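You operate a simulated robot arm through the tools that you are given. There is no shell and no other tool. Be economical: measure what you need, move in short steps, check, and stop when the job is done.

You run a simulated two-armed robot. Do the job below in one go: nothing can be reset, and whatever is moved stays where it is left.

JOB
Take the orange bottle on the till end of the counter and put it away on the far end of the window bench. Take the small tin from the end shelf under the counter and put it on top of the white block. Put the XL blue carabiner pack from the top of the long table on the bare end of the camp bed. Shut the mirror door. Take the yellow tin and leave it on the timber table. Fetch the long green case and set it on the big white cold pack. Switch the rack switch on. Turn the left price dial to at 9.00. Any order will do. Set down upright: orange bottle.
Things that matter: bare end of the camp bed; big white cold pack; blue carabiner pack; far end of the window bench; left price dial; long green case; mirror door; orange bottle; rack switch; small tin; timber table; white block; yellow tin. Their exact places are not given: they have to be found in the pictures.

The check looks at the end state, three seconds after you hand in, the way a careful person would. Anything else that was tipped, shoved, dropped, spilled or broken makes it a failure.

ROBOT AND FRAMES
Two 7-joint arms with fingered hands on one trunk, on a base that drives. Base frame: it is fixed to the floor where the robot stands at the start and does not move with it; the origin is under the middle of the robot, x ahead of it, y to its left, z up; the surface under the hand at the start is at about z = 900. Units: mm, rad, N and s.
The left shoulder is at the start at [80, 241, 1816], the right one opposite. With the tool pointing down near the work surface each hand reaches from about 100 to 840 mm from the robot's upright axis, wherever it stands, measured 20 degrees to its own side. Places, roughly: bare end of the camp bed [-2800, -100, 500]; big white cold pack [2750, 2250, 750]; blue carabiner pack [-5250, -1250, 1000]; far end of the window bench [2500, -3900, 800]; left price dial [-2100, -6100, 1500]; long green case (17x6x3 cm) [2500, 2100, 800]; mirror door [-7400, -1400, 1100]; orange bottle [500, 0, 1000]; rack switch [-1800, 3200, 1900]; small tin [500, 750, 500]; timber table [-2200, -4500, 800]; white block (7x8x5 cm) [700, 1100, 500]; yellow tin (6x6x4 cm) [-2700, -6000, 900]. Payload 4.9 kg a hand.
The tool frame of a hand sits at the grasp point between the pads (the TCP): z along the fingers, y along the line on which they close. The tips reach 32 mm beyond it. Largest opening 200 mm; the body of the gripper starts 89 mm behind the TCP. The gripper is a hand of 4 fingers: y runs from the thumb to the fingers, the wrist lies at [0, 0, -267] in the tool frame, and closing takes about 1.5 s.
Orientation is told as [roll, pitch, yaw] about the base's x, y, z axes, in that order, counted from this pose: with the fingers straight down and closing along the base's y, the tool's x points along the base's -x, its y along +y and its z along -z.

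CONTROLS
- The arms move only by the tool move_arm. It takes "left_targets", "right_targets" or both (then of equal length, played together; a hand with none holds still); each is one flat list of numbers, 7 for each row, row after row: the shift along the tool's x, y, z in units of 250 mm (1.0 is 250 mm), then the turn, a rotation vector about the tool's x, y, z in units of 45 degrees (1.0 is 45 degrees), then the gripper command, from -1 (fully open) to 1 (shut), values between in proportion. In form: [dx, dy, dz, ax, ay, az, claw, dx, dy, dz, ax, ay, az, claw, ...]. A call has 1 to 10 rows; each row is the pose to reach, as a shift and turn from the pose commanded when the call began, along the tool's axes at that moment. A call with a number of a shift or a turn outside -1 to 1 is refused whole. Rows are played at 5 a second. More than 50 mm and 0.15 rad between two rows, or a gripper value outside its range, and nothing of the call is played. Where a pose cannot be reached the arm comes as near as it can. A force on the tool above 40 N (or 10 N above the force at the start of the call, whichever is more), or a blocked arm, ends the call early, and 0.2 s more pass. The fingers move at their own pace (about 72 mm/s each) and stop on an object; they squeeze with about 28 N. The grip force told is the motor's: it shows also when the fingers shut on nothing. Time passes only in rows, and 0.2 s behind the last, so rows that repeat a pose let the fingers close. The reply holds the time, the measured pose of the TCP, the force on the tool along the base axes, the opening and the grip force, in the units named above and with some noise, with the torque about the TCP (base axes, N m) and any sound that the robot's microphone picked up.
- Cameras (640 x 400 px; columns grow to the right, rows downward): "scene" is now at [91.8, 32.9, 1959.2]; the picture's right is [0.46, -0.89, 0.00], its down [-0.75, -0.39, -0.54] and it looks along [0.48, 0.25, -0.84] (base axes); focal length 282 px, centre (320, 200). "left" rides on the left gripper at [-69, -69, -116] in its tool frame; the picture's right is [0.71, -0.71, 0.00], its down [0.54, 0.54, -0.64] and it looks along [0.45, 0.45, 0.77] (tool axes); focal length 226 px, centre (320, 200). "right" rides on the right gripper at [69, -69, -116] in its tool frame; the picture's right is [0.71, 0.71, 0.00], its down [-0.54, 0.54, -0.64] and it looks along [-0.46, 0.45, 0.77] (tool axes); focal length 226 px, centre (320, 200).
- grab_frame(camera): a new picture of that camera. It takes no simulated time.
- slide_trunk(by): slides the trunk up (or, below 0, down) by that many mm; the arms and the scene camera ride with it, the base frame stays. It gives what a move gives, with no picture.
- roll_base(legs): drives the robot by 1 to 6 legs, each [ahead, left, turn to the left] in mm, mm and rad, along the robot's own axes; the way and the turn of a leg run together, so that a leg with both is an arc; at most 1500 mm and 3.142 rad a leg. The arms and the cameras ride along, it lands a little off, and it stops where it bumps. It gives what a move gives.
- hand_shape(shape, hand): the hand has 4 fingers and takes this shape, open, in about a second: jaw (thumb against the fingers, like two jaws); tri (thumb and two fingers); tip (a fingertip pinch); poke (one finger out to press); point (the index stretched); flat (the hand flat); cup (the hand cupped); fist (a fist). The gripper value then closes the fingers along that shape, each until it touches; the sizes above hold for jaw. It gives what a move gives, with no picture.
- pan_tilt(pan, tilt): turns the head with the scene camera to pan (to the left, within 1.501 rad either way) and tilt (down, from -0.506 to 1.204), counted from straight ahead of the robot. It gives what a move gives.
- point_at(camera, pixels): for up to 12 pixels [column, row] of the newest picture of that camera ("zoom" is the newest enlarged one), the place [x, y, z] in the base frame of the surface seen there, good to about 3 mm. It takes no simulated time.
- enlarge(camera, box): a new picture of the part [left, top, right, bottom] of that camera's present view, enlarged. It takes no simulated time.
- close_job(): hands the job in; it is judged then, once.

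Work in short steps. Measure before you move; look again where a grasp or a placing could have gone wrong, and mend it. You have 131 turns and 146 pictures in all, those below and enlarged ones among them. Open the grippers and draw the arms clear of the work before you hand the job in, unless the task says otherwise.

The tools are called after "Call:" as a command line: name --argument value ..., lists and objects as JSON in quotes. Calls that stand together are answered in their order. move_arm: Moves the arms, as the interface text tells. Its arguments: {"type":"object","properties":{"left_targets":{"type":"array","items":{"type":"number"}},"right_targets":{"type":"array","items":{"type":"number"}}},"required":[]} The other tools are called the same way: slide_trunk (by) slides the trunk up or down; hand_shape (shape, hand) gives the hand a shape; roll_base (legs) drives the base; pan_tilt (pan, tilt) turns the head that bears the scene camera; grab_frame (camera) takes a picture; point_at (camera, pixels) gives the place of the surface under pixels of a picture; enlarge (camera, box) takes an enlarged picture of a part of a camera's view; close_job () hands the job in.

At the start:

```text
clock: 0.0
left_eef_pos: [484.6, 517.1, 1130.0]
left_tool_rot: [0.0, 0.0, -0.001]
left_wrist_force: [-0.3, -0.1, 0.0]
left_torque: [-0.02, -0.01, 0.01]
left_opening: 200.2
left_grip_force: 0.0
left_shape: jaw
right_eef_pos: [406.3, 25.4, 1116.0]
right_tool_rot: [-0.001, 0.0, 0.001]
right_wrist_force: [-0.5, -0.6, -0.2]
right_torque: [-0.02, 0.01, -0.02]
right_opening: 199.9
right_grip_force: 0.2
right_shape: jaw
trunk travel left (down, up): [-724.0, 116.0]
robot x, y, heading: [-0.4, 1.0, -0.006]
head pan, tilt: [0.476, 1.005]
```

scene: 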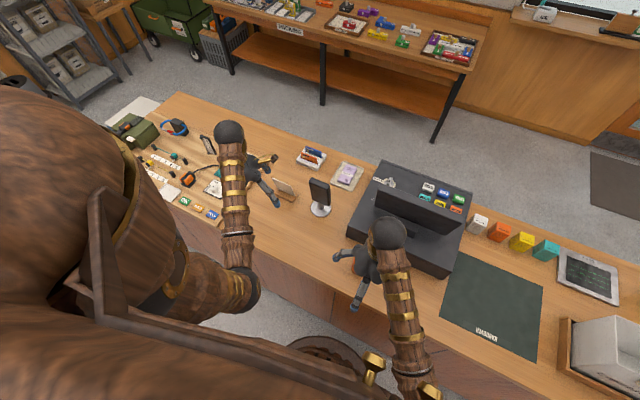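
right: 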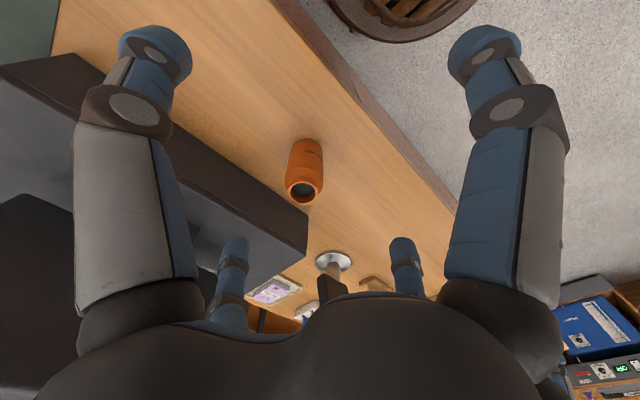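
left: 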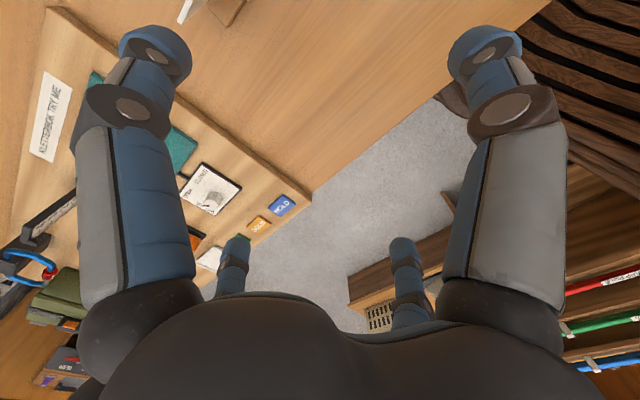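

The right picture shows the orange bottle at about (305,170). I measure its place.

Call:
point_at --camera "right" --pixels '[[303, 190], [305, 150], [309, 145], [290, 180], [320, 180], [340, 140], [260, 150], [250, 200], [304, 215], [395, 140]]'

Call:
enlarge --camera "right" --box '[200, 100, 420, 240]'

```text
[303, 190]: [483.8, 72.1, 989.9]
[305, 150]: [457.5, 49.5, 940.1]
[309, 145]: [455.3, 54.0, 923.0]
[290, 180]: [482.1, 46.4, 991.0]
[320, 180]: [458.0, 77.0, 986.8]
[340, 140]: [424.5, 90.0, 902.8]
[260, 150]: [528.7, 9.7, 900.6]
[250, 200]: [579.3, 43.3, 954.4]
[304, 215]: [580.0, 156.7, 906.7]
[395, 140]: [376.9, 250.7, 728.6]
```

```text
2.86 times, centred on (310, 170) of right
```

zoom: 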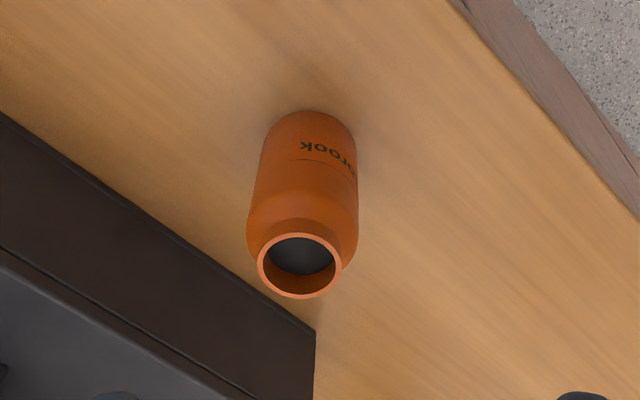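

The bottle stands upright, rim about (300,265) of the zoom. I measure the rim and body for centre and height.

Call:
point_at --camera "zoom" --pixels '[[300, 236], [300, 295], [261, 262], [339, 262], [252, 240], [355, 240], [272, 130], [352, 130], [310, 115], [300, 255]]'

```text
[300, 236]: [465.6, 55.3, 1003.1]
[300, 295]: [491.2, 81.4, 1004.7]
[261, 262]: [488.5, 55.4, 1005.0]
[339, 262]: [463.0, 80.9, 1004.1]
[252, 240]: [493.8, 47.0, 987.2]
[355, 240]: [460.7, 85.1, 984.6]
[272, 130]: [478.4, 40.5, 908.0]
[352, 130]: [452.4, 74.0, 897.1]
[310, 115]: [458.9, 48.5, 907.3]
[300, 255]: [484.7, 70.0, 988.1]
```

Bottle axis at about (477, 68), from z 900 to 1004, some 50 mm wide. I bring the right hand over it, go down to z≈957 and begin to close.

Call:
move_arm --right_targets '[-0.14, 0.085, 0, 0, 0, 0, -0.6, -0.283, 0.17, 0, 0, 0, 0, -0.4, -0.283, 0.17, 0.18, 0, 0, 0, -0.3, -0.283, 0.17, 0.36, 0, 0, 0, -0.3, -0.283, 0.17, 0.52, 0, 0, 0, -0.3, -0.283, 0.17, 0.636, 0, 0, 0, -0.3, -0.283, 0.17, 0.636, 0, 0, 0, -0.3]'

Call:
grab_frame --camera "right"

```text
clock: 1.6
left_eef_pos: [484.4, 517.0, 1130.5]
left_tool_rot: [-0.001, 0.0, 0.001]
left_wrist_force: [-0.2, -0.3, -0.2]
left_torque: [0.04, -0.05, 0.01]
left_opening: 199.8
left_grip_force: 0.1
left_shape: jaw
right_eef_pos: [476.0, 65.5, 958.7]
right_tool_rot: [0.001, -0.001, 0.0]
right_wrist_force: [-0.5, 0.0, -0.1]
right_torque: [0.04, 0.03, -0.01]
right_opening: 130.7
right_grip_force: 0.1
right_shape: jaw
trunk travel left (down, up): [-724.0, 116.0]
robot x, y, heading: [-1.0, 0.4, -0.0]
head pan, tilt: [0.476, 1.005]
```

```text
141 pictures are left
```

right: 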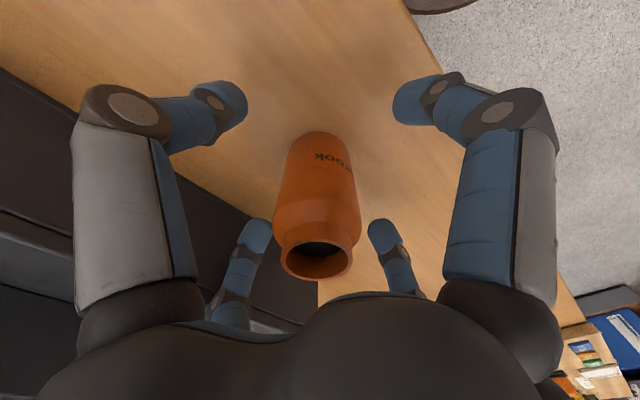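

The bottle sits between the fingers. I close and lift it about 150 mm.

Call:
move_arm --right_targets '[0, 0, 0, 0, 0, 0, 1, 0, 0, 0, 0, 0, 0, 1, 0, 0, 0, 0, 0, 0, 1, 0, 0, 0, 0, 0, 0, 1, 0, 0, 0, 0, 0, 0, 1, 0, 0, 0, 0, 0, 0, 1, 0, 0, -0.15, 0, 0, 0, 1, 0, 0, -0.3, 0, 0, 0, 1, 0, 0, -0.45, 0, 0, 0, 1, 0, 0, -0.6, 0, 0, 0, 1]'

Call:
grab_frame --camera "right"

Call:
pan_tilt --pan 0.0 --tilt 0.3

Call:
grab_frame --camera "scene"

```text
clock: 3.8
left_eef_pos: [485.1, 517.4, 1128.1]
left_tool_rot: [0.001, 0.0, 0.0]
left_wrist_force: [-0.3, 0.5, 0.1]
left_torque: [-0.02, 0.01, -0.01]
left_opening: 200.0
left_grip_force: 0.1
left_shape: jaw
right_eef_pos: [477.2, 67.9, 1107.0]
right_tool_rot: [-0.001, 0.001, -0.002]
right_wrist_force: [0.1, 0.4, -1.9]
right_torque: [-0.01, -0.01, -0.01]
right_opening: 46.7
right_grip_force: 28.4
right_shape: jaw
trunk travel left (down, up): [-724.0, 116.0]
robot x, y, heading: [1.0, 0.9, -0.003]
head pan, tilt: [0.476, 1.005]
```

```text
140 pictures are left
```

right: 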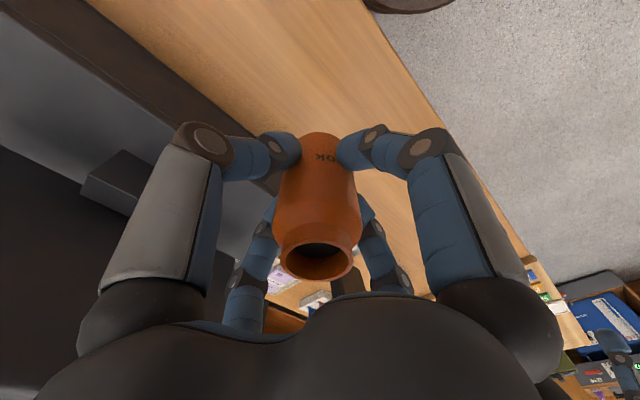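

```text
clock: 4.9
left_eef_pos: [485.4, 517.9, 1128.7]
left_tool_rot: [0.001, -0.002, 0.0]
left_wrist_force: [0.4, 1.2, 0.1]
left_torque: [0.02, -0.01, -0.02]
left_opening: 199.9
left_grip_force: 0.0
left_shape: jaw
right_eef_pos: [477.3, 66.1, 1108.8]
right_tool_rot: [0.001, 0.0, 0.0]
right_wrist_force: [0.0, -0.7, -2.2]
right_torque: [-0.04, 0.0, -0.01]
right_opening: 47.2
right_grip_force: 28.1
right_shape: jaw
trunk travel left (down, up): [-724.0, 116.0]
robot x, y, heading: [1.4, -3.0, -0.003]
head pan, tilt: [0.0, 0.3]
```

```text
139 pictures are left
```

scene: 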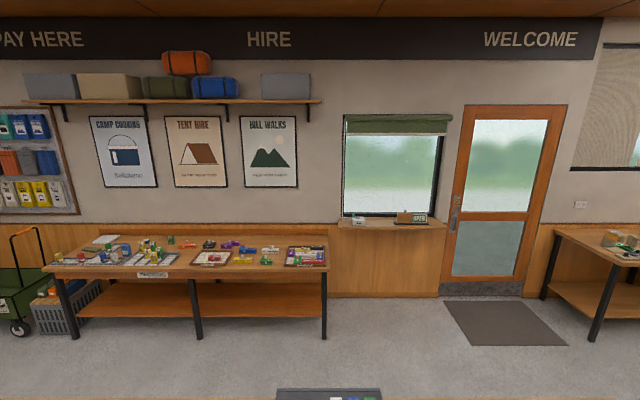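

Bottle is held (47 mm, upright). I look around left for the small tin's shelf and right for the window bench.

Call:
pan_tilt --pan 1.0 --tilt 0.85

Call:
grab_frame --camera "scene"

Call:
pan_tilt --pan -1.0 --tilt 0.3

Call:
grab_frame --camera "scene"

```text
clock: 6.1
left_eef_pos: [485.2, 517.7, 1130.0]
left_tool_rot: [-0.001, 0.0, 0.0]
left_wrist_force: [1.2, 0.6, 0.1]
left_torque: [0.01, -0.01, 0.01]
left_opening: 199.9
left_grip_force: 0.1
left_shape: jaw
right_eef_pos: [477.5, 66.7, 1108.0]
right_tool_rot: [0.002, -0.001, 0.0]
right_wrist_force: [0.4, -0.5, -1.8]
right_torque: [0.0, 0.05, -0.03]
right_opening: 47.0
right_grip_force: 28.2
right_shape: jaw
trunk travel left (down, up): [-724.0, 116.0]
robot x, y, heading: [-3.0, -0.1, 0.003]
head pan, tilt: [1.0, 0.85]
```

```text
138 pictures are left
```

scene: 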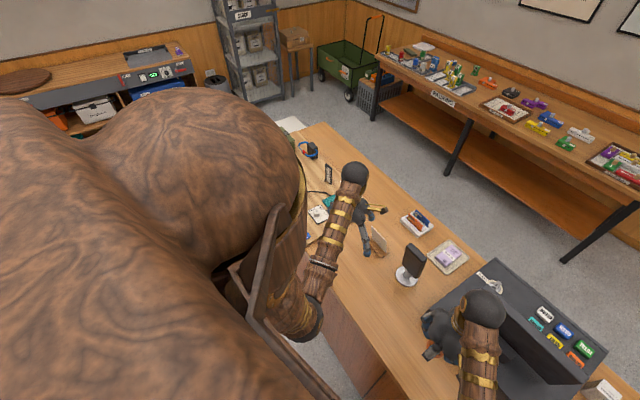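

```text
clock: 8.1
left_eef_pos: [484.6, 517.2, 1129.9]
left_tool_rot: [0.001, 0.001, 0.001]
left_wrist_force: [0.1, -0.2, 0.8]
left_torque: [0.01, 0.0, 0.02]
left_opening: 199.6
left_grip_force: 0.1
left_shape: jaw
right_eef_pos: [477.6, 66.6, 1108.8]
right_tool_rot: [-0.001, 0.0, 0.0]
right_wrist_force: [0.4, 0.0, -1.5]
right_torque: [0.0, 0.0, 0.0]
right_opening: 47.0
right_grip_force: 28.3
right_shape: jaw
trunk travel left (down, up): [-724.0, 116.0]
robot x, y, heading: [-3.3, -1.4, 0.003]
head pan, tilt: [-1.0, 0.3]
```

```text
137 pictures are left
```

scene: 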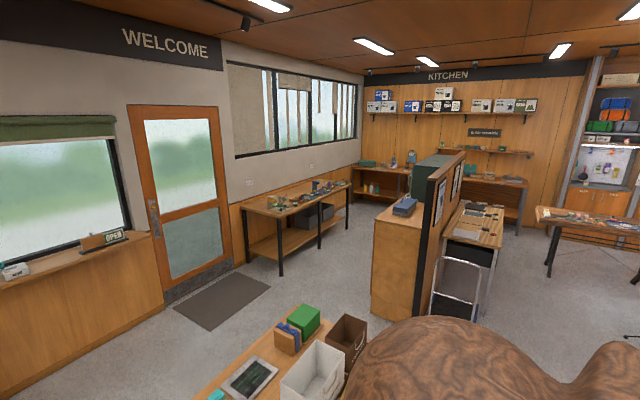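

I see the window bench at about (300,200) past the door. I measure it, the counter end and the partition to plan the drive.

Call:
point_at --camera "scene" --pixels '[[270, 208], [345, 183], [283, 275], [248, 258], [348, 229], [372, 313], [433, 325], [390, 215], [255, 305], [330, 330], [405, 178], [320, 185]]'

Call:
enlarge --camera "scene" --box '[230, 150, 390, 250]'

```text
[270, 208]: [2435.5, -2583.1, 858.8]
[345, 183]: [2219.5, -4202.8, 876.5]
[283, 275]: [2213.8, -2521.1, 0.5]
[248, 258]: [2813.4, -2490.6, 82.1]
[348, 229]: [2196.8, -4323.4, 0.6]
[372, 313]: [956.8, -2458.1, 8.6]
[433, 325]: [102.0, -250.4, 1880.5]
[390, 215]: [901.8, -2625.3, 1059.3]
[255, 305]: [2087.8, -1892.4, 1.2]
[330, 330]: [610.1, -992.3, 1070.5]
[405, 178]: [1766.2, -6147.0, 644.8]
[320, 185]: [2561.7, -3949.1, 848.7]
```

```text
4.00 times, centred on (310, 200) of scene
```

zoom: 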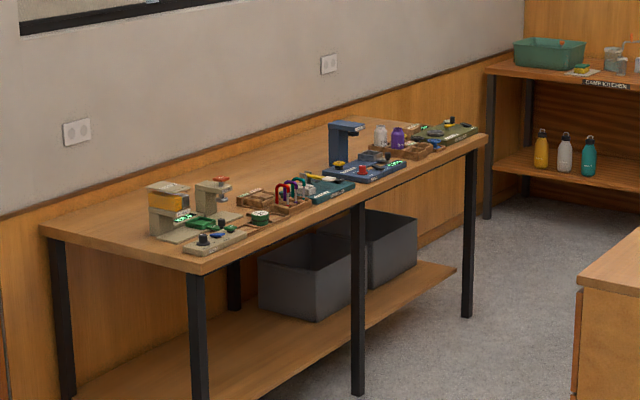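

Bench spans about x 2200–2850, y −2500…−4300. Before I back off from the counter I look to both sides behind.

Call:
pan_tilt --pan -1.5 --tilt 0.45

Call:
grab_frame --camera "scene"

Call:
pan_tilt --pan 1.5 --tilt 0.45

Call:
grab_frame --camera "scene"

```text
clock: 9.0
left_eef_pos: [484.9, 517.4, 1130.0]
left_tool_rot: [0.0, 0.002, -0.001]
left_wrist_force: [-0.6, 1.0, 0.7]
left_torque: [-0.02, 0.02, -0.02]
left_opening: 199.8
left_grip_force: 0.0
left_shape: jaw
right_eef_pos: [477.7, 65.1, 1108.5]
right_tool_rot: [0.0, 0.0, 0.001]
right_wrist_force: [-0.2, -0.6, -2.5]
right_torque: [0.02, 0.01, 0.05]
right_opening: 47.1
right_grip_force: 28.2
right_shape: jaw
trunk travel left (down, up): [-724.0, 116.0]
robot x, y, heading: [-2.6, 1.0, 0.002]
head pan, tilt: [-1.499, 0.45]
```

```text
135 pictures are left
```

scene: 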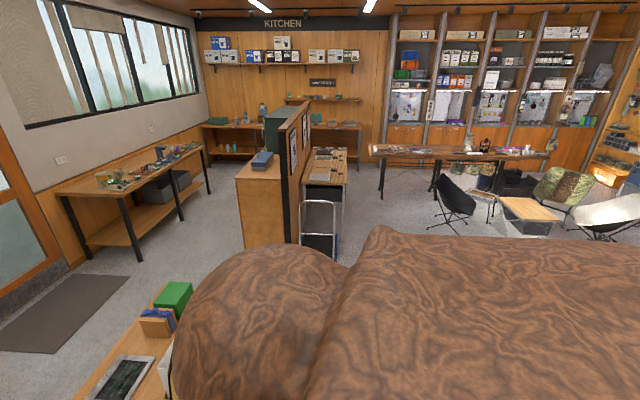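

```text
clock: 11.6
left_eef_pos: [485.7, 518.7, 1128.7]
left_tool_rot: [-0.001, 0.001, 0.0]
left_wrist_force: [0.7, 0.2, 0.3]
left_torque: [-0.01, 0.01, 0.03]
left_opening: 200.3
left_grip_force: 0.0
left_shape: jaw
right_eef_pos: [478.1, 67.1, 1108.3]
right_tool_rot: [0.0, 0.0, -0.001]
right_wrist_force: [0.1, -0.4, -2.2]
right_torque: [-0.02, 0.01, -0.02]
right_opening: 46.8
right_grip_force: 27.7
right_shape: jaw
trunk travel left (down, up): [-724.0, 116.0]
robot x, y, heading: [-3.0, -2.1, -0.002]
head pan, tilt: [1.499, 0.45]
```

```text
134 pictures are left
```

scene: 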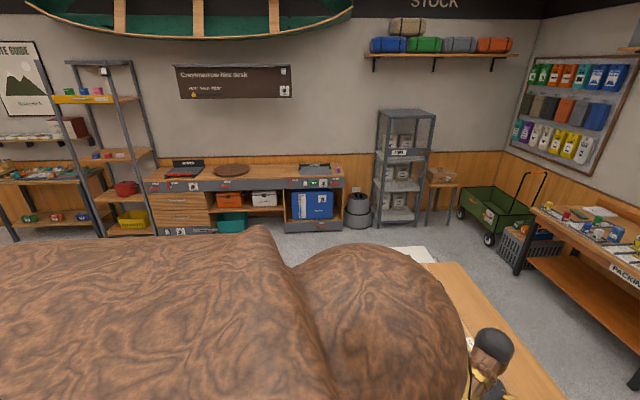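

Behind the robot looks free. I back off 450 mm, then go right 1000 mm and look ahead before threading between the counter end and the partition.

Call:
roll_base --legs '[[-480, 0, 0], [0, -1100, 0]]'

Call:
pan_tilt --pan -0.7 --tilt 0.6

Call:
grab_frame --camera "scene"

```text
clock: 14.6
left_eef_pos: [4.9, 519.9, 1130.5]
left_tool_rot: [0.001, -0.001, 0.005]
left_wrist_force: [0.0, 0.4, 0.1]
left_torque: [0.0, -0.01, -0.02]
left_opening: 199.9
left_grip_force: 0.1
left_shape: jaw
right_eef_pos: [-2.1, 68.8, 1108.3]
right_tool_rot: [-0.001, 0.0, 0.002]
right_wrist_force: [0.6, 0.2, -1.7]
right_torque: [0.0, 0.01, -0.01]
right_opening: 47.0
right_grip_force: 27.9
right_shape: jaw
trunk travel left (down, up): [-724.0, 116.0]
robot x, y, heading: [-477.6, -5.1, 0.007]
head pan, tilt: [1.499, 0.45]
stopped in leg 1: the robot was blocked; the commanded pose is now the measured one
```

```text
clock: 16.6
left_eef_pos: [5.3, 520.7, 1128.8]
left_tool_rot: [0.0, 0.0, 0.003]
left_wrist_force: [0.1, -0.1, -0.7]
left_torque: [-0.01, 0.02, 0.0]
left_opening: 199.8
left_grip_force: 0.1
left_shape: jaw
right_eef_pos: [-0.7, 69.1, 1107.5]
right_tool_rot: [0.0, 0.001, 0.004]
right_wrist_force: [-0.8, 0.5, -1.5]
right_torque: [-0.03, 0.03, -0.01]
right_opening: 47.2
right_grip_force: 28.1
right_shape: jaw
trunk travel left (down, up): [-724.0, 116.0]
robot x, y, heading: [-474.3, 2.9, 0.004]
head pan, tilt: [-0.7, 0.6]
```

```text
133 pictures are left
```

scene: 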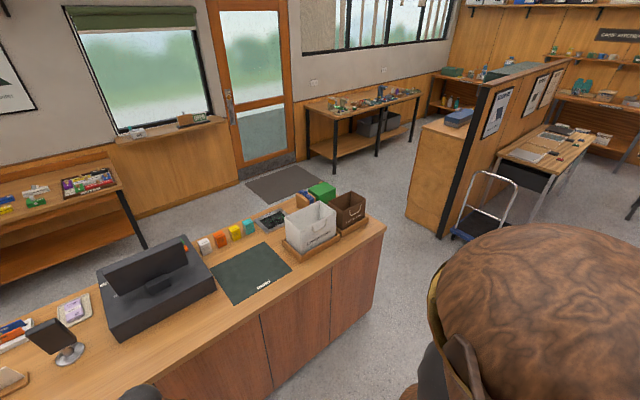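

Something is just behind the robot at this point. The dolly is at (480,210). I measure counter end, dolly and partition for the lane.

Call:
point_at --camera "scene" --pixels '[[370, 310], [383, 228], [455, 238], [490, 245], [462, 205], [405, 215], [437, 236], [335, 350], [400, 300], [310, 150], [520, 180], [420, 270]]'

Call:
pan_tilt --pan -1.5 --tilt 1.1

Call:
grab_frame --camera "scene"

```text
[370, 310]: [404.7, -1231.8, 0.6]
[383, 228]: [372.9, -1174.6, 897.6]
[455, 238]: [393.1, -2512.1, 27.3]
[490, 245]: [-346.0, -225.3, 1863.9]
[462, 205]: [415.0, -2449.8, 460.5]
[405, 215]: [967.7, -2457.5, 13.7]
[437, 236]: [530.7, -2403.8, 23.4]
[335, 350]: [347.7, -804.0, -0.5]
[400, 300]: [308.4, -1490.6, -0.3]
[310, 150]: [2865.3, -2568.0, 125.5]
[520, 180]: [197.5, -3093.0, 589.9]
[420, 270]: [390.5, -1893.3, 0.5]
```

```text
clock: 17.8
left_eef_pos: [5.9, 520.4, 1129.8]
left_tool_rot: [0.0, 0.0, 0.003]
left_wrist_force: [0.1, -0.1, 0.3]
left_torque: [0.02, 0.01, -0.05]
left_opening: 200.0
left_grip_force: 0.1
left_shape: jaw
right_eef_pos: [-1.0, 69.3, 1108.3]
right_tool_rot: [0.0, 0.001, 0.003]
right_wrist_force: [0.6, 0.1, -2.4]
right_torque: [-0.01, 0.04, 0.02]
right_opening: 47.1
right_grip_force: 28.3
right_shape: jaw
trunk travel left (down, up): [-724.0, 116.0]
robot x, y, heading: [-474.3, 0.2, 0.008]
head pan, tilt: [-1.499, 1.1]
```

```text
132 pictures are left
```

scene: 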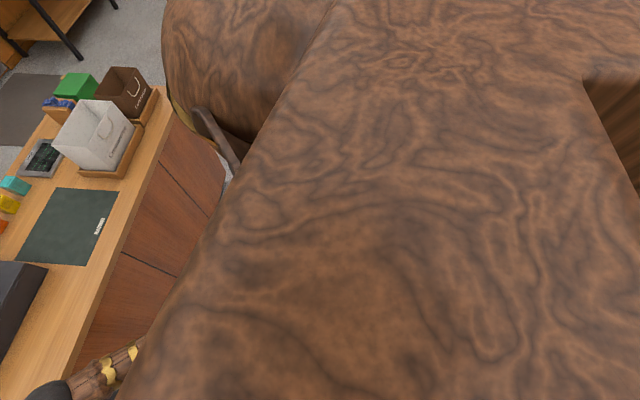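

The lane between counter end (y −1190) and dolly (y −2400) is 1.2 m, centred on y≈−1800. I drive ahead a bit, right to there, then forward to x≈1550.

Call:
roll_base --legs '[[40, 0, 0], [0, -900, 0], [0, -900, 0], [1000, 0, 0], [985, 0, 0]]'

Call:
pan_tilt --pan -0.9 --tilt 0.5

Call:
grab_frame --camera "scene"

```text
clock: 36.8
left_eef_pos: [2028.3, -1260.4, 1129.4]
left_tool_rot: [0.0, 0.0, 0.009]
left_wrist_force: [-0.3, 1.3, 0.2]
left_torque: [-0.04, -0.01, -0.03]
left_opening: 199.9
left_grip_force: 0.0
left_shape: jaw
right_eef_pos: [2026.0, -1709.6, 1108.7]
right_tool_rot: [0.0, -0.001, 0.008]
right_wrist_force: [0.0, 1.2, -1.7]
right_torque: [-0.01, 0.0, 0.0]
right_opening: 46.9
right_grip_force: 28.4
right_shape: jaw
trunk travel left (down, up): [-724.0, 116.0]
robot x, y, heading: [1550.4, -1783.2, 0.007]
head pan, tilt: [-1.499, 1.1]
```

```text
clock: 37.8
left_eef_pos: [2029.8, -1260.0, 1127.1]
left_tool_rot: [0.0, 0.003, 0.007]
left_wrist_force: [-0.4, -0.3, -0.2]
left_torque: [0.04, 0.0, -0.04]
left_opening: 200.1
left_grip_force: 0.0
left_shape: jaw
right_eef_pos: [2026.9, -1711.3, 1106.6]
right_tool_rot: [-0.001, -0.001, 0.008]
right_wrist_force: [-0.6, 0.4, -2.5]
right_torque: [0.05, 0.01, 0.0]
right_opening: 47.0
right_grip_force: 28.5
right_shape: jaw
trunk travel left (down, up): [-724.0, 116.0]
robot x, y, heading: [1550.8, -1780.1, 0.008]
head pan, tilt: [-0.901, 0.499]
```

```text
131 pictures are left
```

scene: 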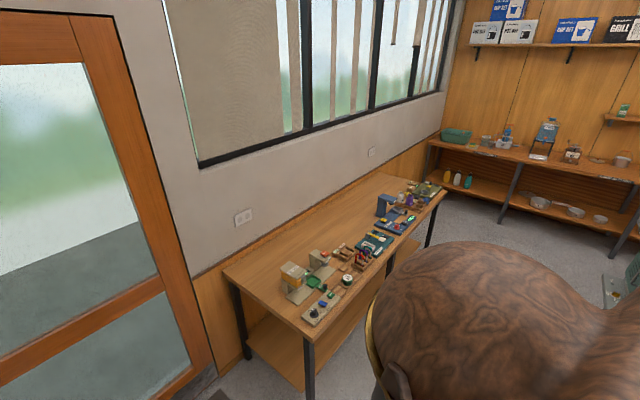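

Path is clear. I drive right to about y=−3700 and look at the far end.

Call:
roll_base --legs '[[0, -960, 0], [0, -950, 0]]'

Call:
pan_tilt --pan -0.2 --tilt 0.75

Call:
grab_frame --camera "scene"

```text
clock: 47.4
left_eef_pos: [2057.3, -3177.2, 1128.5]
left_tool_rot: [-0.002, -0.001, 0.014]
left_wrist_force: [0.5, -0.2, -0.6]
left_torque: [0.01, 0.03, 0.01]
left_opening: 199.8
left_grip_force: 0.0
left_shape: jaw
right_eef_pos: [2053.9, -3627.9, 1108.6]
right_tool_rot: [0.0, 0.0, 0.01]
right_wrist_force: [0.2, -0.8, -2.3]
right_torque: [-0.03, 0.02, -0.01]
right_opening: 46.8
right_grip_force: 27.4
right_shape: jaw
trunk travel left (down, up): [-724.0, 116.0]
robot x, y, heading: [1578.0, -3701.4, 0.015]
head pan, tilt: [-0.901, 0.499]
```

```text
clock: 48.4
left_eef_pos: [2056.4, -3177.9, 1129.1]
left_tool_rot: [0.001, -0.001, 0.013]
left_wrist_force: [-0.2, -0.8, 0.6]
left_torque: [0.01, 0.03, -0.01]
left_opening: 200.0
left_grip_force: 0.0
left_shape: jaw
right_eef_pos: [2055.0, -3629.0, 1109.1]
right_tool_rot: [0.0, 0.001, 0.01]
right_wrist_force: [-0.9, 1.1, -2.3]
right_torque: [-0.01, 0.01, 0.02]
right_opening: 46.7
right_grip_force: 28.1
right_shape: jaw
trunk travel left (down, up): [-724.0, 116.0]
robot x, y, heading: [1578.2, -3699.9, 0.01]
head pan, tilt: [-0.201, 0.75]
```

```text
130 pictures are left
```

scene: 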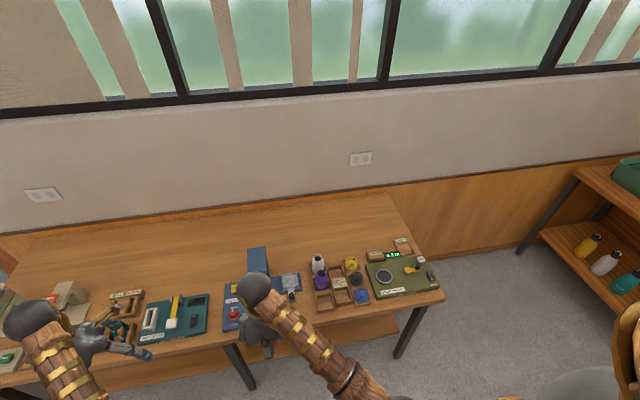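

The bare area behind the trays is about (340,225). I measure it and the neighbours.

Call:
point_at --camera "scene" --pixels '[[340, 225], [375, 220], [365, 205], [300, 215], [318, 256], [398, 240], [375, 255], [390, 200], [258, 250], [355, 255]]'

Call:
enlarge --camera "scene" --box '[240, 180, 460, 317]'

```text
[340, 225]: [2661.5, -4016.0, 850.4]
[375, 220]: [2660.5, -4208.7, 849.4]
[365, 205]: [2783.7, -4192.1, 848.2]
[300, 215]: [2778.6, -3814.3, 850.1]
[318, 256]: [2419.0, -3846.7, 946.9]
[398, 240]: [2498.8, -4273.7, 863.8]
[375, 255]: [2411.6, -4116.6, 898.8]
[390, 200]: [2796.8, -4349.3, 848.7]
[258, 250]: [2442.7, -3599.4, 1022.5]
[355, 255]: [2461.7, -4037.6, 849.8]
```

```text
2.91 times, centred on (350, 248) of scene
```

zoom: 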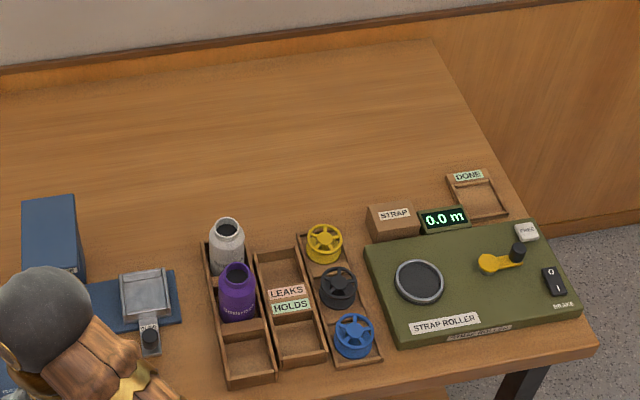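

Bare wood at about (2600, −4010, 850) will do. I raise the hand position stays; drive right 60 mm and ahead 250 mm.

Call:
roll_base --legs '[[0, -70, -0.01], [255, 0, 0]]'

```text
clock: 50.9
left_eef_pos: [2315.4, -3251.5, 1130.0]
left_tool_rot: [-0.001, -0.002, 0.002]
left_wrist_force: [-0.9, 0.6, 0.1]
left_torque: [0.0, -0.05, 0.0]
left_opening: 200.0
left_grip_force: 0.0
left_shape: jaw
right_eef_pos: [2307.4, -3702.4, 1108.2]
right_tool_rot: [0.001, -0.001, 0.0]
right_wrist_force: [-0.1, -0.1, -1.7]
right_torque: [-0.04, -0.02, 0.03]
right_opening: 46.7
right_grip_force: 28.2
right_shape: jaw
trunk travel left (down, up): [-724.0, 116.0]
robot x, y, heading: [1833.7, -3770.8, 0.001]
head pan, tilt: [-0.201, 0.75]
```

Right hand at (2307,−3702,1108). I move it across above the bench, first 250/250 mm.

Call:
move_arm --right_targets '[-0.13, -0.13, 0, 0, 0, 0, 1, -0.26, -0.26, 0, 0, 0, 0, 1, -0.39, -0.39, 0, 0, 0, 0, 1, -0.52, -0.52, 0, 0, 0, 0, 1, -0.65, -0.65, 0, 0, 0, 0, 1, -0.78, -0.78, 0, 0, 0, 0, 1, -0.9, -0.9, 0, 0, 0, 0, 1, -1, -1, 0, 0, 0, 0, 1]'

Call:
grab_frame --camera "scene"

```text
clock: 52.7
left_eef_pos: [2318.5, -3252.5, 1130.2]
left_tool_rot: [0.0, 0.002, 0.004]
left_wrist_force: [-0.2, 0.0, 0.3]
left_torque: [0.04, 0.02, -0.02]
left_opening: 199.9
left_grip_force: 0.1
left_shape: jaw
right_eef_pos: [2562.6, -3953.1, 1105.9]
right_tool_rot: [0.0, 0.001, 0.0]
right_wrist_force: [0.3, 0.2, -3.1]
right_torque: [0.01, -0.01, 0.0]
right_opening: 47.0
right_grip_force: 27.8
right_shape: jaw
trunk travel left (down, up): [-724.0, 116.0]
robot x, y, heading: [1832.7, -3770.8, -0.004]
head pan, tilt: [-0.201, 0.75]
```

```text
128 pictures are left
```

scene: 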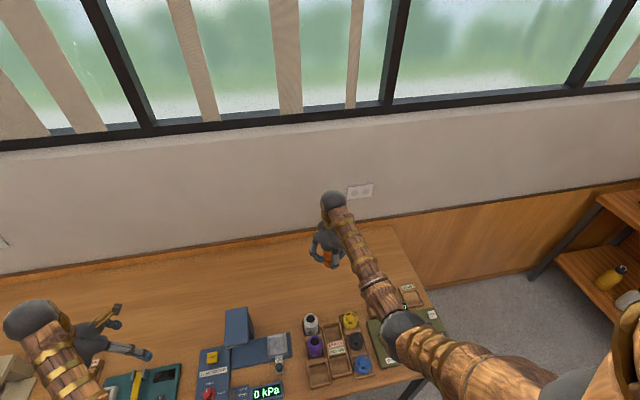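

Now 40 mm on, 50 mm right and down to z≈909 so the bottle base touches the wood (850).

Call:
move_arm --right_targets '[-0.08, -0.11, 0, 0, 0, 0, 1, -0.16, -0.22, 0, 0, 0, 0, 1, -0.16, -0.22, 0.18, 0, 0, 0, 1, -0.16, -0.22, 0.36, 0, 0, 0, 1, -0.16, -0.22, 0.54, 0, 0, 0, 1, -0.16, -0.22, 0.66, 0, 0, 0, 1, -0.16, -0.22, 0.74, 0, 0, 0, 1, -0.16, -0.22, 0.785, 0, 0, 0, 1]'

Call:
grab_frame --camera "right"

```text
clock: 54.5
left_eef_pos: [2319.2, -3252.1, 1129.0]
left_tool_rot: [0.0, 0.001, 0.004]
left_wrist_force: [-1.0, 0.2, 0.0]
left_torque: [-0.01, -0.01, -0.02]
left_opening: 199.9
left_grip_force: 0.1
left_shape: jaw
right_eef_pos: [2599.3, -4006.2, 913.8]
right_tool_rot: [0.0, -0.001, 0.002]
right_wrist_force: [0.2, 0.2, -2.5]
right_torque: [-0.02, 0.03, -0.01]
right_opening: 47.0
right_grip_force: 27.5
right_shape: jaw
right hand out of reach, approached as far as the arm can: row 8
trunk travel left (down, up): [-724.0, 116.0]
robot x, y, heading: [1835.3, -3771.2, -0.002]
head pan, tilt: [-0.201, 0.75]
```

```text
127 pictures are left
```

right: 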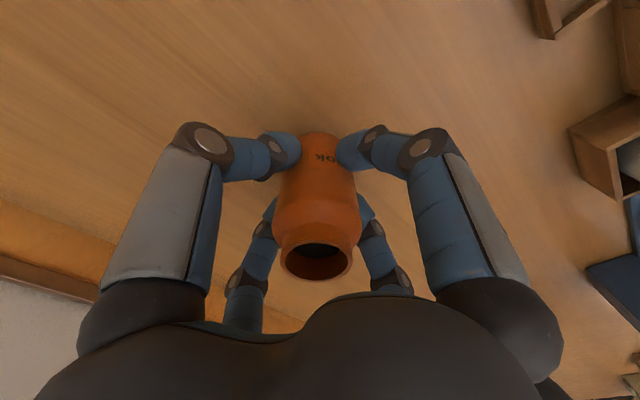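

The arm is at its reach limit, about 5 mm above the wood. I lower the trunk by 6 mm.

Call:
slide_trunk --by -6

```text
clock: 55.1
left_eef_pos: [2317.8, -3250.2, 1123.1]
left_tool_rot: [0.002, -0.002, 0.005]
left_wrist_force: [-0.2, 1.1, -0.9]
left_torque: [0.02, 0.03, -0.01]
left_opening: 199.9
left_grip_force: 0.0
left_shape: jaw
right_eef_pos: [2599.0, -4007.5, 909.1]
right_tool_rot: [0.0, 0.002, 0.0]
right_wrist_force: [-0.3, -0.7, 0.4]
right_torque: [0.03, -0.01, 0.0]
right_opening: 46.8
right_grip_force: 27.9
right_shape: jaw
trunk travel left (down, up): [-718.0, 122.0]
robot x, y, heading: [1835.2, -3767.7, -0.001]
head pan, tilt: [-0.201, 0.75]
```

The weight is taken by the bench. I open and rise.

Call:
move_arm --right_targets '[0, 0, 0, 0, 0, 0, 0.3, 0, 0, 0, 0, 0, 0, 0, 0, 0, 0, 0, 0, 0, -0.2, 0, 0, 0, 0, 0, 0, -0.2, 0, 0, -0.15, 0, 0, 0, -0.2, 0, 0, -0.32, 0, 0, 0, -0.2, 0, 0, -0.5, 0, 0, 0, -0.2, 0, 0, -0.68, 0, 0, 0, -0.2, 0.12, 0.12, -0.8, 0, 0, 0, -0.2, 0.24, 0.24, -0.8, 0, 0, 0, -0.2]'

Call:
grab_frame --camera "right"

```text
refused: row 9 steps farther than a row can; nothing moved
```

```text
126 pictures are left
```

right: 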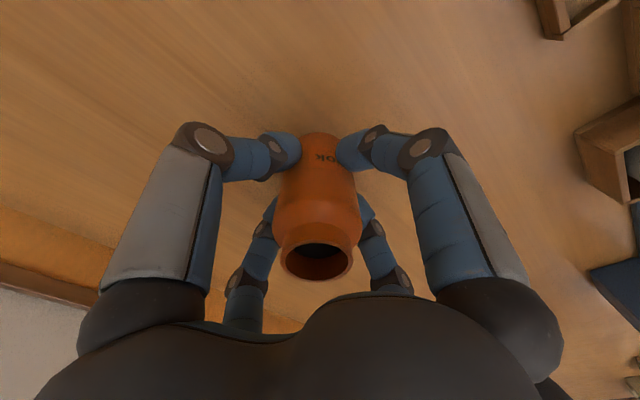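

Refused for a too long step in row 9; again with shorter steps.

Call:
move_arm --right_targets '[0, 0, 0, 0, 0, 0, 0.3, 0, 0, 0, 0, 0, 0, 0, 0, 0, 0, 0, 0, 0, -0.2, 0, 0, 0, 0, 0, 0, -0.2, 0, 0, -0.15, 0, 0, 0, -0.2, 0, 0, -0.32, 0, 0, 0, -0.2, 0, 0, -0.5, 0, 0, 0, -0.2, 0, 0, -0.68, 0, 0, 0, -0.2, 0.1, 0.1, -0.76, 0, 0, 0, -0.2, 0.2, 0.2, -0.8, 0, 0, 0, -0.2]'

Call:
grab_frame --camera "right"

```text
clock: 57.3
left_eef_pos: [2317.0, -3251.5, 1123.1]
left_tool_rot: [-0.002, 0.001, 0.002]
left_wrist_force: [0.6, 0.1, -0.4]
left_torque: [0.02, -0.03, -0.02]
left_opening: 200.1
left_grip_force: 0.1
left_shape: jaw
right_eef_pos: [2546.5, -3956.9, 1108.5]
right_tool_rot: [0.0, -0.002, 0.003]
right_wrist_force: [-0.1, 0.5, 0.6]
right_torque: [-0.01, -0.04, 0.01]
right_opening: 119.6
right_grip_force: 0.1
right_shape: jaw
trunk travel left (down, up): [-718.0, 122.0]
robot x, y, heading: [1835.1, -3769.3, -0.002]
head pan, tilt: [-0.201, 0.75]
```

```text
125 pictures are left
```

right: 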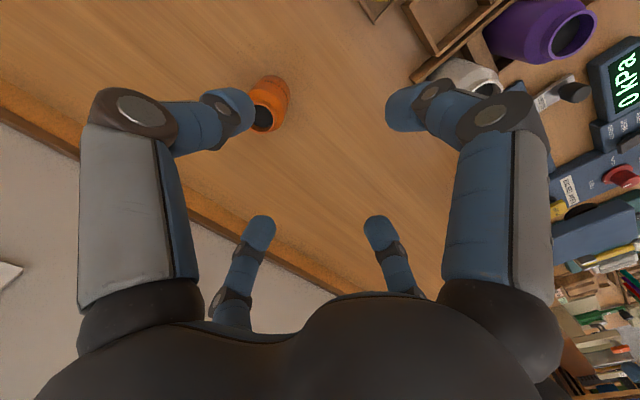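

The bottle stands. I draw the right hand back 250 mm, back the base off, turn to face right (−y) and look for the way to the timber table.

Call:
move_arm --right_targets '[0.19, 0, 0, 0, 0, 0, -0.2, 0.38, 0, 0, 0, 0, 0, -0.2, 0.57, 0, 0, 0, 0, 0, -0.2, 0.76, 0, 0, 0, 0, 0, -0.2, 0.95, 0, 0, 0, 0, 0, -0.2, 1, 0, 0, 0, 0, 0, -0.2]'

Call:
roll_base --legs '[[-280, 0, 0], [0, 0, -1.57]]'

Call:
pan_tilt --pan -0.4 --tilt 0.4

Call:
grab_frame --camera "scene"

```text
clock: 58.7
left_eef_pos: [2316.8, -3251.9, 1123.9]
left_tool_rot: [0.0, 0.001, 0.002]
left_wrist_force: [-0.4, 0.0, 0.1]
left_torque: [-0.03, 0.0, 0.01]
left_opening: 200.0
left_grip_force: 0.0
left_shape: jaw
right_eef_pos: [2298.4, -3957.6, 1108.8]
right_tool_rot: [0.001, 0.001, 0.003]
right_wrist_force: [-0.6, 0.7, -0.2]
right_torque: [-0.03, 0.05, 0.0]
right_opening: 119.4
right_grip_force: 0.1
right_shape: jaw
trunk travel left (down, up): [-718.0, 122.0]
robot x, y, heading: [1832.9, -3773.5, 0.003]
head pan, tilt: [-0.201, 0.75]
```

```text
clock: 64.4
left_eef_pos: [2073.3, -4254.9, 1122.9]
left_tool_rot: [0.0, -0.001, -1.57]
left_wrist_force: [-0.5, -0.4, -1.2]
left_torque: [0.01, 0.01, -0.02]
left_opening: 200.0
left_grip_force: 0.0
left_shape: jaw
right_eef_pos: [1368.1, -4237.5, 1108.4]
right_tool_rot: [-0.001, 0.0, -1.569]
right_wrist_force: [-0.7, 0.6, -0.7]
right_torque: [-0.04, 0.01, 0.03]
right_opening: 119.5
right_grip_force: 0.1
right_shape: jaw
trunk travel left (down, up): [-718.0, 122.0]
robot x, y, heading: [1555.9, -3774.3, -1.573]
head pan, tilt: [-0.201, 0.75]
```

```text
clock: 65.3
left_eef_pos: [2074.4, -4255.3, 1123.9]
left_tool_rot: [0.0, -0.002, -1.571]
left_wrist_force: [-0.1, -0.3, -0.5]
left_torque: [0.03, 0.0, 0.01]
left_opening: 200.0
left_grip_force: 0.1
left_shape: jaw
right_eef_pos: [1368.0, -4236.1, 1108.1]
right_tool_rot: [-0.001, 0.0, -1.57]
right_wrist_force: [0.1, 0.2, 0.3]
right_torque: [0.0, -0.02, 0.0]
right_opening: 119.5
right_grip_force: 0.1
right_shape: jaw
trunk travel left (down, up): [-718.0, 122.0]
robot x, y, heading: [1552.8, -3768.6, -1.566]
head pan, tilt: [-0.4, 0.4]
```

```text
124 pictures are left
```

scene: 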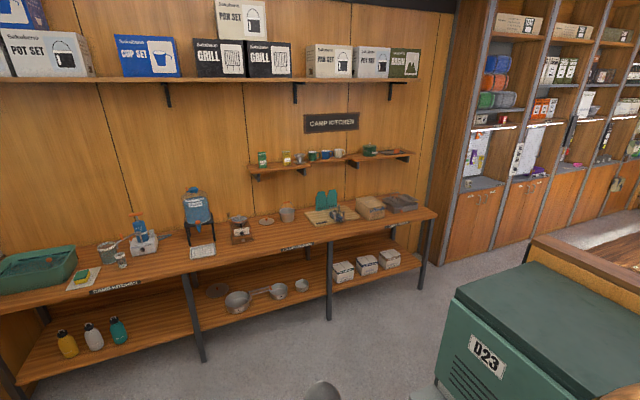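

A corridor runs between the kitchen bench and the green cabinet. I measure both.

Call:
point_at --camera "scene" --pixels '[[204, 360], [328, 318], [422, 290], [455, 290], [525, 265], [600, 330], [625, 245], [440, 380], [445, 250], [620, 215], [545, 245]]'

Call:
pan_tilt --pan -1.2 --tilt 0.45

Call:
grab_frame --camera "scene"

```text
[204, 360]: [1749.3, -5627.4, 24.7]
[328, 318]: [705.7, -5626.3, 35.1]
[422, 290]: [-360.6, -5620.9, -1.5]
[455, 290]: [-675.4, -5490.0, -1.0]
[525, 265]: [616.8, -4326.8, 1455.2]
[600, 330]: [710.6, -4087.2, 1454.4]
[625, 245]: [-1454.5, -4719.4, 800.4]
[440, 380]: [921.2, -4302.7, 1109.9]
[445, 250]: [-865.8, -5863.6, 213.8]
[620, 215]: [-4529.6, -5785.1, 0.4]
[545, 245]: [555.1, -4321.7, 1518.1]
```

```text
clock: 66.4
left_eef_pos: [2073.5, -4255.8, 1124.2]
left_tool_rot: [0.001, -0.002, -1.568]
left_wrist_force: [0.3, 0.4, 0.2]
left_torque: [0.02, -0.02, 0.03]
left_opening: 200.1
left_grip_force: 0.0
left_shape: jaw
right_eef_pos: [1367.4, -4235.6, 1108.6]
right_tool_rot: [-0.001, 0.001, -1.569]
right_wrist_force: [-1.2, -0.9, -0.3]
right_torque: [0.04, -0.01, 0.0]
right_opening: 119.7
right_grip_force: 0.1
right_shape: jaw
trunk travel left (down, up): [-718.0, 122.0]
robot x, y, heading: [1552.6, -3773.5, -1.566]
head pan, tilt: [-1.201, 0.45]
```

```text
123 pictures are left
```

scene: 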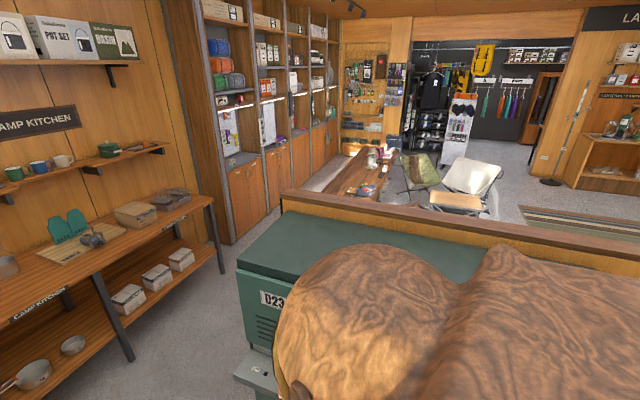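

Corridor at y≈−4970 is ~1.3 m wide. I drive ahead 1190 mm, then sidestep right to x≈0 and look at the shelves and timber table.

Call:
roll_base --legs '[[1190, 0, 0], [0, -1000, 0], [0, -700, 0]]'

Call:
pan_tilt --pan -1.1 --tilt 0.5

Call:
grab_frame --camera "scene"

```text
clock: 80.6
left_eef_pos: [388.5, -5452.0, 1122.6]
left_tool_rot: [-0.002, 0.001, -1.556]
left_wrist_force: [-0.3, 0.5, -0.5]
left_torque: [-0.01, 0.03, 0.01]
left_opening: 199.7
left_grip_force: 0.1
left_shape: jaw
right_eef_pos: [-316.8, -5444.3, 1108.5]
right_tool_rot: [-0.001, -0.001, -1.554]
right_wrist_force: [0.3, -0.2, 0.2]
right_torque: [-0.04, 0.01, -0.05]
right_opening: 119.5
right_grip_force: 0.1
right_shape: jaw
trunk travel left (down, up): [-718.0, 122.0]
robot x, y, heading: [-137.4, -4979.5, -1.553]
head pan, tilt: [-1.201, 0.45]
```

```text
clock: 81.3
left_eef_pos: [389.2, -5453.8, 1122.1]
left_tool_rot: [-0.001, 0.001, -1.555]
left_wrist_force: [1.0, 0.7, -0.2]
left_torque: [-0.02, 0.0, 0.01]
left_opening: 199.5
left_grip_force: 0.0
left_shape: jaw
right_eef_pos: [-317.6, -5443.3, 1108.5]
right_tool_rot: [0.0, 0.0, -1.553]
right_wrist_force: [0.6, 0.7, -0.6]
right_torque: [0.01, -0.02, 0.02]
right_opening: 119.8
right_grip_force: 0.0
right_shape: jaw
trunk travel left (down, up): [-718.0, 122.0]
robot x, y, heading: [-140.5, -4974.7, -1.554]
head pan, tilt: [-1.1, 0.499]
```

```text
122 pictures are left
```

scene: 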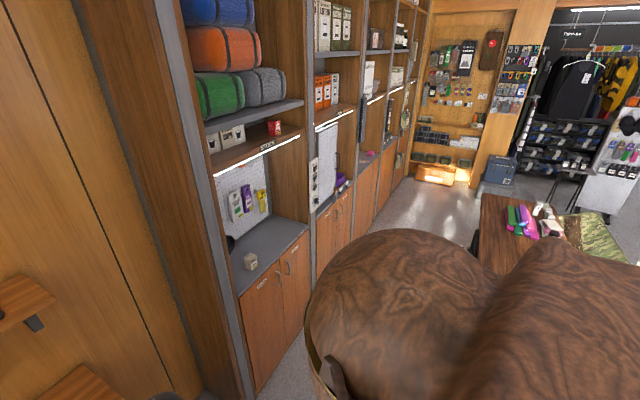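

Call:
point_at --camera "scene" --pixels '[[253, 390], [318, 270], [308, 235], [480, 265], [484, 200], [540, 200], [390, 180], [250, 262], [520, 270], [430, 200], [470, 245]]'

Call:
enlarge --camera "scene" --box '[200, 60, 440, 260]'

```text
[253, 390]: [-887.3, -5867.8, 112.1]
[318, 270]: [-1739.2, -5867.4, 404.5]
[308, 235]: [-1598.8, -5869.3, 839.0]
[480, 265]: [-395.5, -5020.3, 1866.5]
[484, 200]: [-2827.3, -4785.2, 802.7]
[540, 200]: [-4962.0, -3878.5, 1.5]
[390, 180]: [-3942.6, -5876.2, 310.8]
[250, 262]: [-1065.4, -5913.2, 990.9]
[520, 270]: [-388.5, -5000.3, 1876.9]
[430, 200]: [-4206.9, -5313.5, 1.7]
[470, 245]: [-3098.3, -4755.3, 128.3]
```

```text
2.00 times, centred on (320, 160) of scene
```

zoom: 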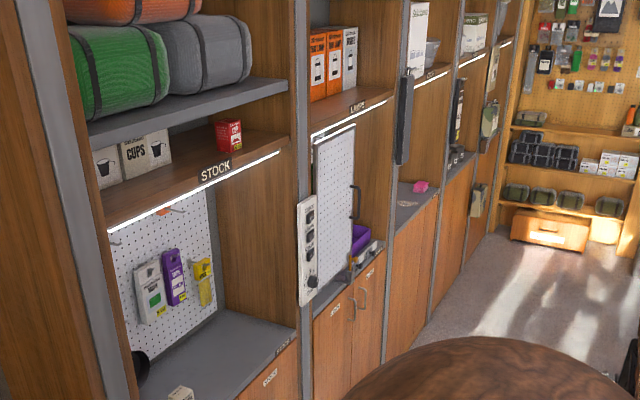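

Shelf fronts are at y≈−5868, the timber table's near edge at y≈−4785. I move ahead 250 mm and sidestep 1300 mm along the shelves, then look.

Call:
roll_base --legs '[[240, 0, -0.017], [0, -1300, 0]]'

Call:
pan_tilt --pan -0.5 --tilt 0.45

Call:
grab_frame --camera "scene"

```text
clock: 89.2
left_eef_pos: [-905.9, -5700.7, 1123.8]
left_tool_rot: [-0.001, -0.001, -1.566]
left_wrist_force: [0.1, -0.2, -0.5]
left_torque: [0.01, -0.01, -0.03]
left_opening: 199.8
left_grip_force: 0.0
left_shape: jaw
right_eef_pos: [-1611.0, -5680.5, 1109.4]
right_tool_rot: [0.001, -0.001, -1.569]
right_wrist_force: [-0.2, -1.0, 0.1]
right_torque: [-0.02, 0.0, 0.03]
right_opening: 119.6
right_grip_force: 0.1
right_shape: jaw
trunk travel left (down, up): [-718.0, 122.0]
robot x, y, heading: [-1426.8, -5215.6, -1.566]
head pan, tilt: [-1.1, 0.499]
```

```text
clock: 90.2
left_eef_pos: [-908.1, -5699.6, 1122.9]
left_tool_rot: [0.001, -0.002, -1.569]
left_wrist_force: [-0.3, -0.4, -0.4]
left_torque: [-0.02, -0.01, 0.0]
left_opening: 199.9
left_grip_force: 0.1
left_shape: jaw
right_eef_pos: [-1612.7, -5681.5, 1109.2]
right_tool_rot: [-0.001, 0.0, -1.568]
right_wrist_force: [-0.8, -0.3, 0.3]
right_torque: [0.0, 0.01, 0.0]
right_opening: 119.5
right_grip_force: 0.1
right_shape: jaw
trunk travel left (down, up): [-718.0, 122.0]
robot x, y, heading: [-1429.3, -5216.5, -1.567]
head pan, tilt: [-0.499, 0.45]
```

```text
120 pictures are left
```

scene: 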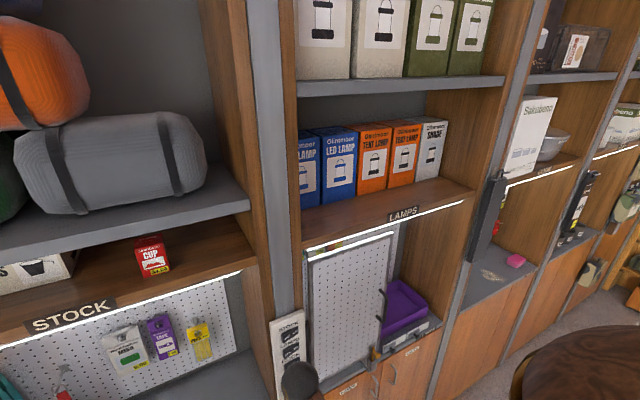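

I go further right by 700 mm to face x≈−2100, and look straight on.

Call:
roll_base --legs '[[0, -600, 0]]'

Call:
pan_tilt --pan -0.2 --tilt 0.5

Call:
grab_frame --camera "scene"

```text
clock: 93.6
left_eef_pos: [-1503.5, -5701.0, 1122.3]
left_tool_rot: [-0.003, 0.0, -1.563]
left_wrist_force: [-0.3, -0.6, 0.7]
left_torque: [0.02, -0.01, -0.01]
left_opening: 199.8
left_grip_force: 0.1
left_shape: jaw
right_eef_pos: [-2210.0, -5682.8, 1108.3]
right_tool_rot: [-0.003, 0.001, -1.566]
right_wrist_force: [0.4, 0.5, 0.1]
right_torque: [0.01, -0.01, -0.03]
right_opening: 119.6
right_grip_force: 0.0
right_shape: jaw
trunk travel left (down, up): [-718.0, 122.0]
robot x, y, heading: [-2030.1, -5219.1, -1.565]
head pan, tilt: [-0.499, 0.45]
```

```text
clock: 94.4
left_eef_pos: [-1505.1, -5700.9, 1124.2]
left_tool_rot: [0.001, -0.001, -1.564]
left_wrist_force: [-0.2, 0.2, -0.8]
left_torque: [0.0, 0.01, -0.03]
left_opening: 199.7
left_grip_force: 0.1
left_shape: jaw
right_eef_pos: [-2211.0, -5684.6, 1109.6]
right_tool_rot: [0.0, -0.002, -1.566]
right_wrist_force: [-0.2, 0.0, -0.2]
right_torque: [-0.03, -0.02, 0.0]
right_opening: 119.7
right_grip_force: 0.0
right_shape: jaw
trunk travel left (down, up): [-718.0, 122.0]
robot x, y, heading: [-2025.3, -5220.4, -1.565]
head pan, tilt: [-0.201, 0.499]
```

```text
119 pictures are left
```

scene: 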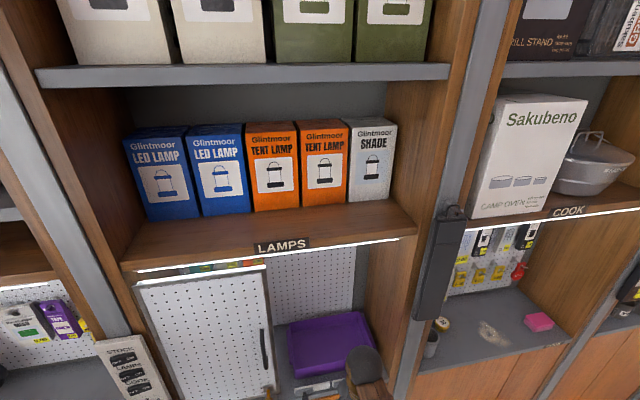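

A pegboard panel is at (205,330) in bay 2, and a small yellow-topped tin at (441,325) in bay 3. I enlarge and measure.

Call:
enlarge --camera "scene" --box '[90, 210, 394, 400]'

Call:
point_at --camera "scene" --pixels '[[441, 324], [430, 345], [205, 320], [265, 350], [125, 365], [285, 245], [310, 270], [120, 265], [415, 240], [330, 340], [230, 264]]'

Call:
enlarge --camera "scene" --box '[390, 210, 600, 390]'

```text
2.11 times, centred on (242, 305) of scene
```

zoom: 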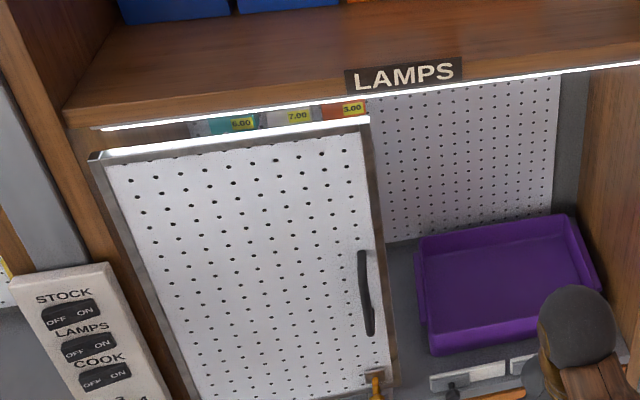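

```text
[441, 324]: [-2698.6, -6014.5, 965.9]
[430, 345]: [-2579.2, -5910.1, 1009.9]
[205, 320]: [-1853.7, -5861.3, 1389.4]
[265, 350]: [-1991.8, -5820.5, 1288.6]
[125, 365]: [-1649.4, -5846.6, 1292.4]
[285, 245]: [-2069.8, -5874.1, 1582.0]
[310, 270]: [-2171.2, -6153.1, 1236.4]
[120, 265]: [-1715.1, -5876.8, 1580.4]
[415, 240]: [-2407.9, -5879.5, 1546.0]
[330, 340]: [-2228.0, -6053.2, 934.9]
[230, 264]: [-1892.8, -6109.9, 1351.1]
```

```text
2.22 times, centred on (495, 300) of scene
```

zoom: 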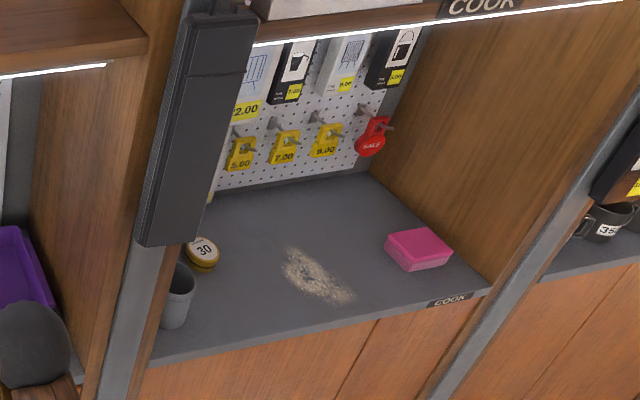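

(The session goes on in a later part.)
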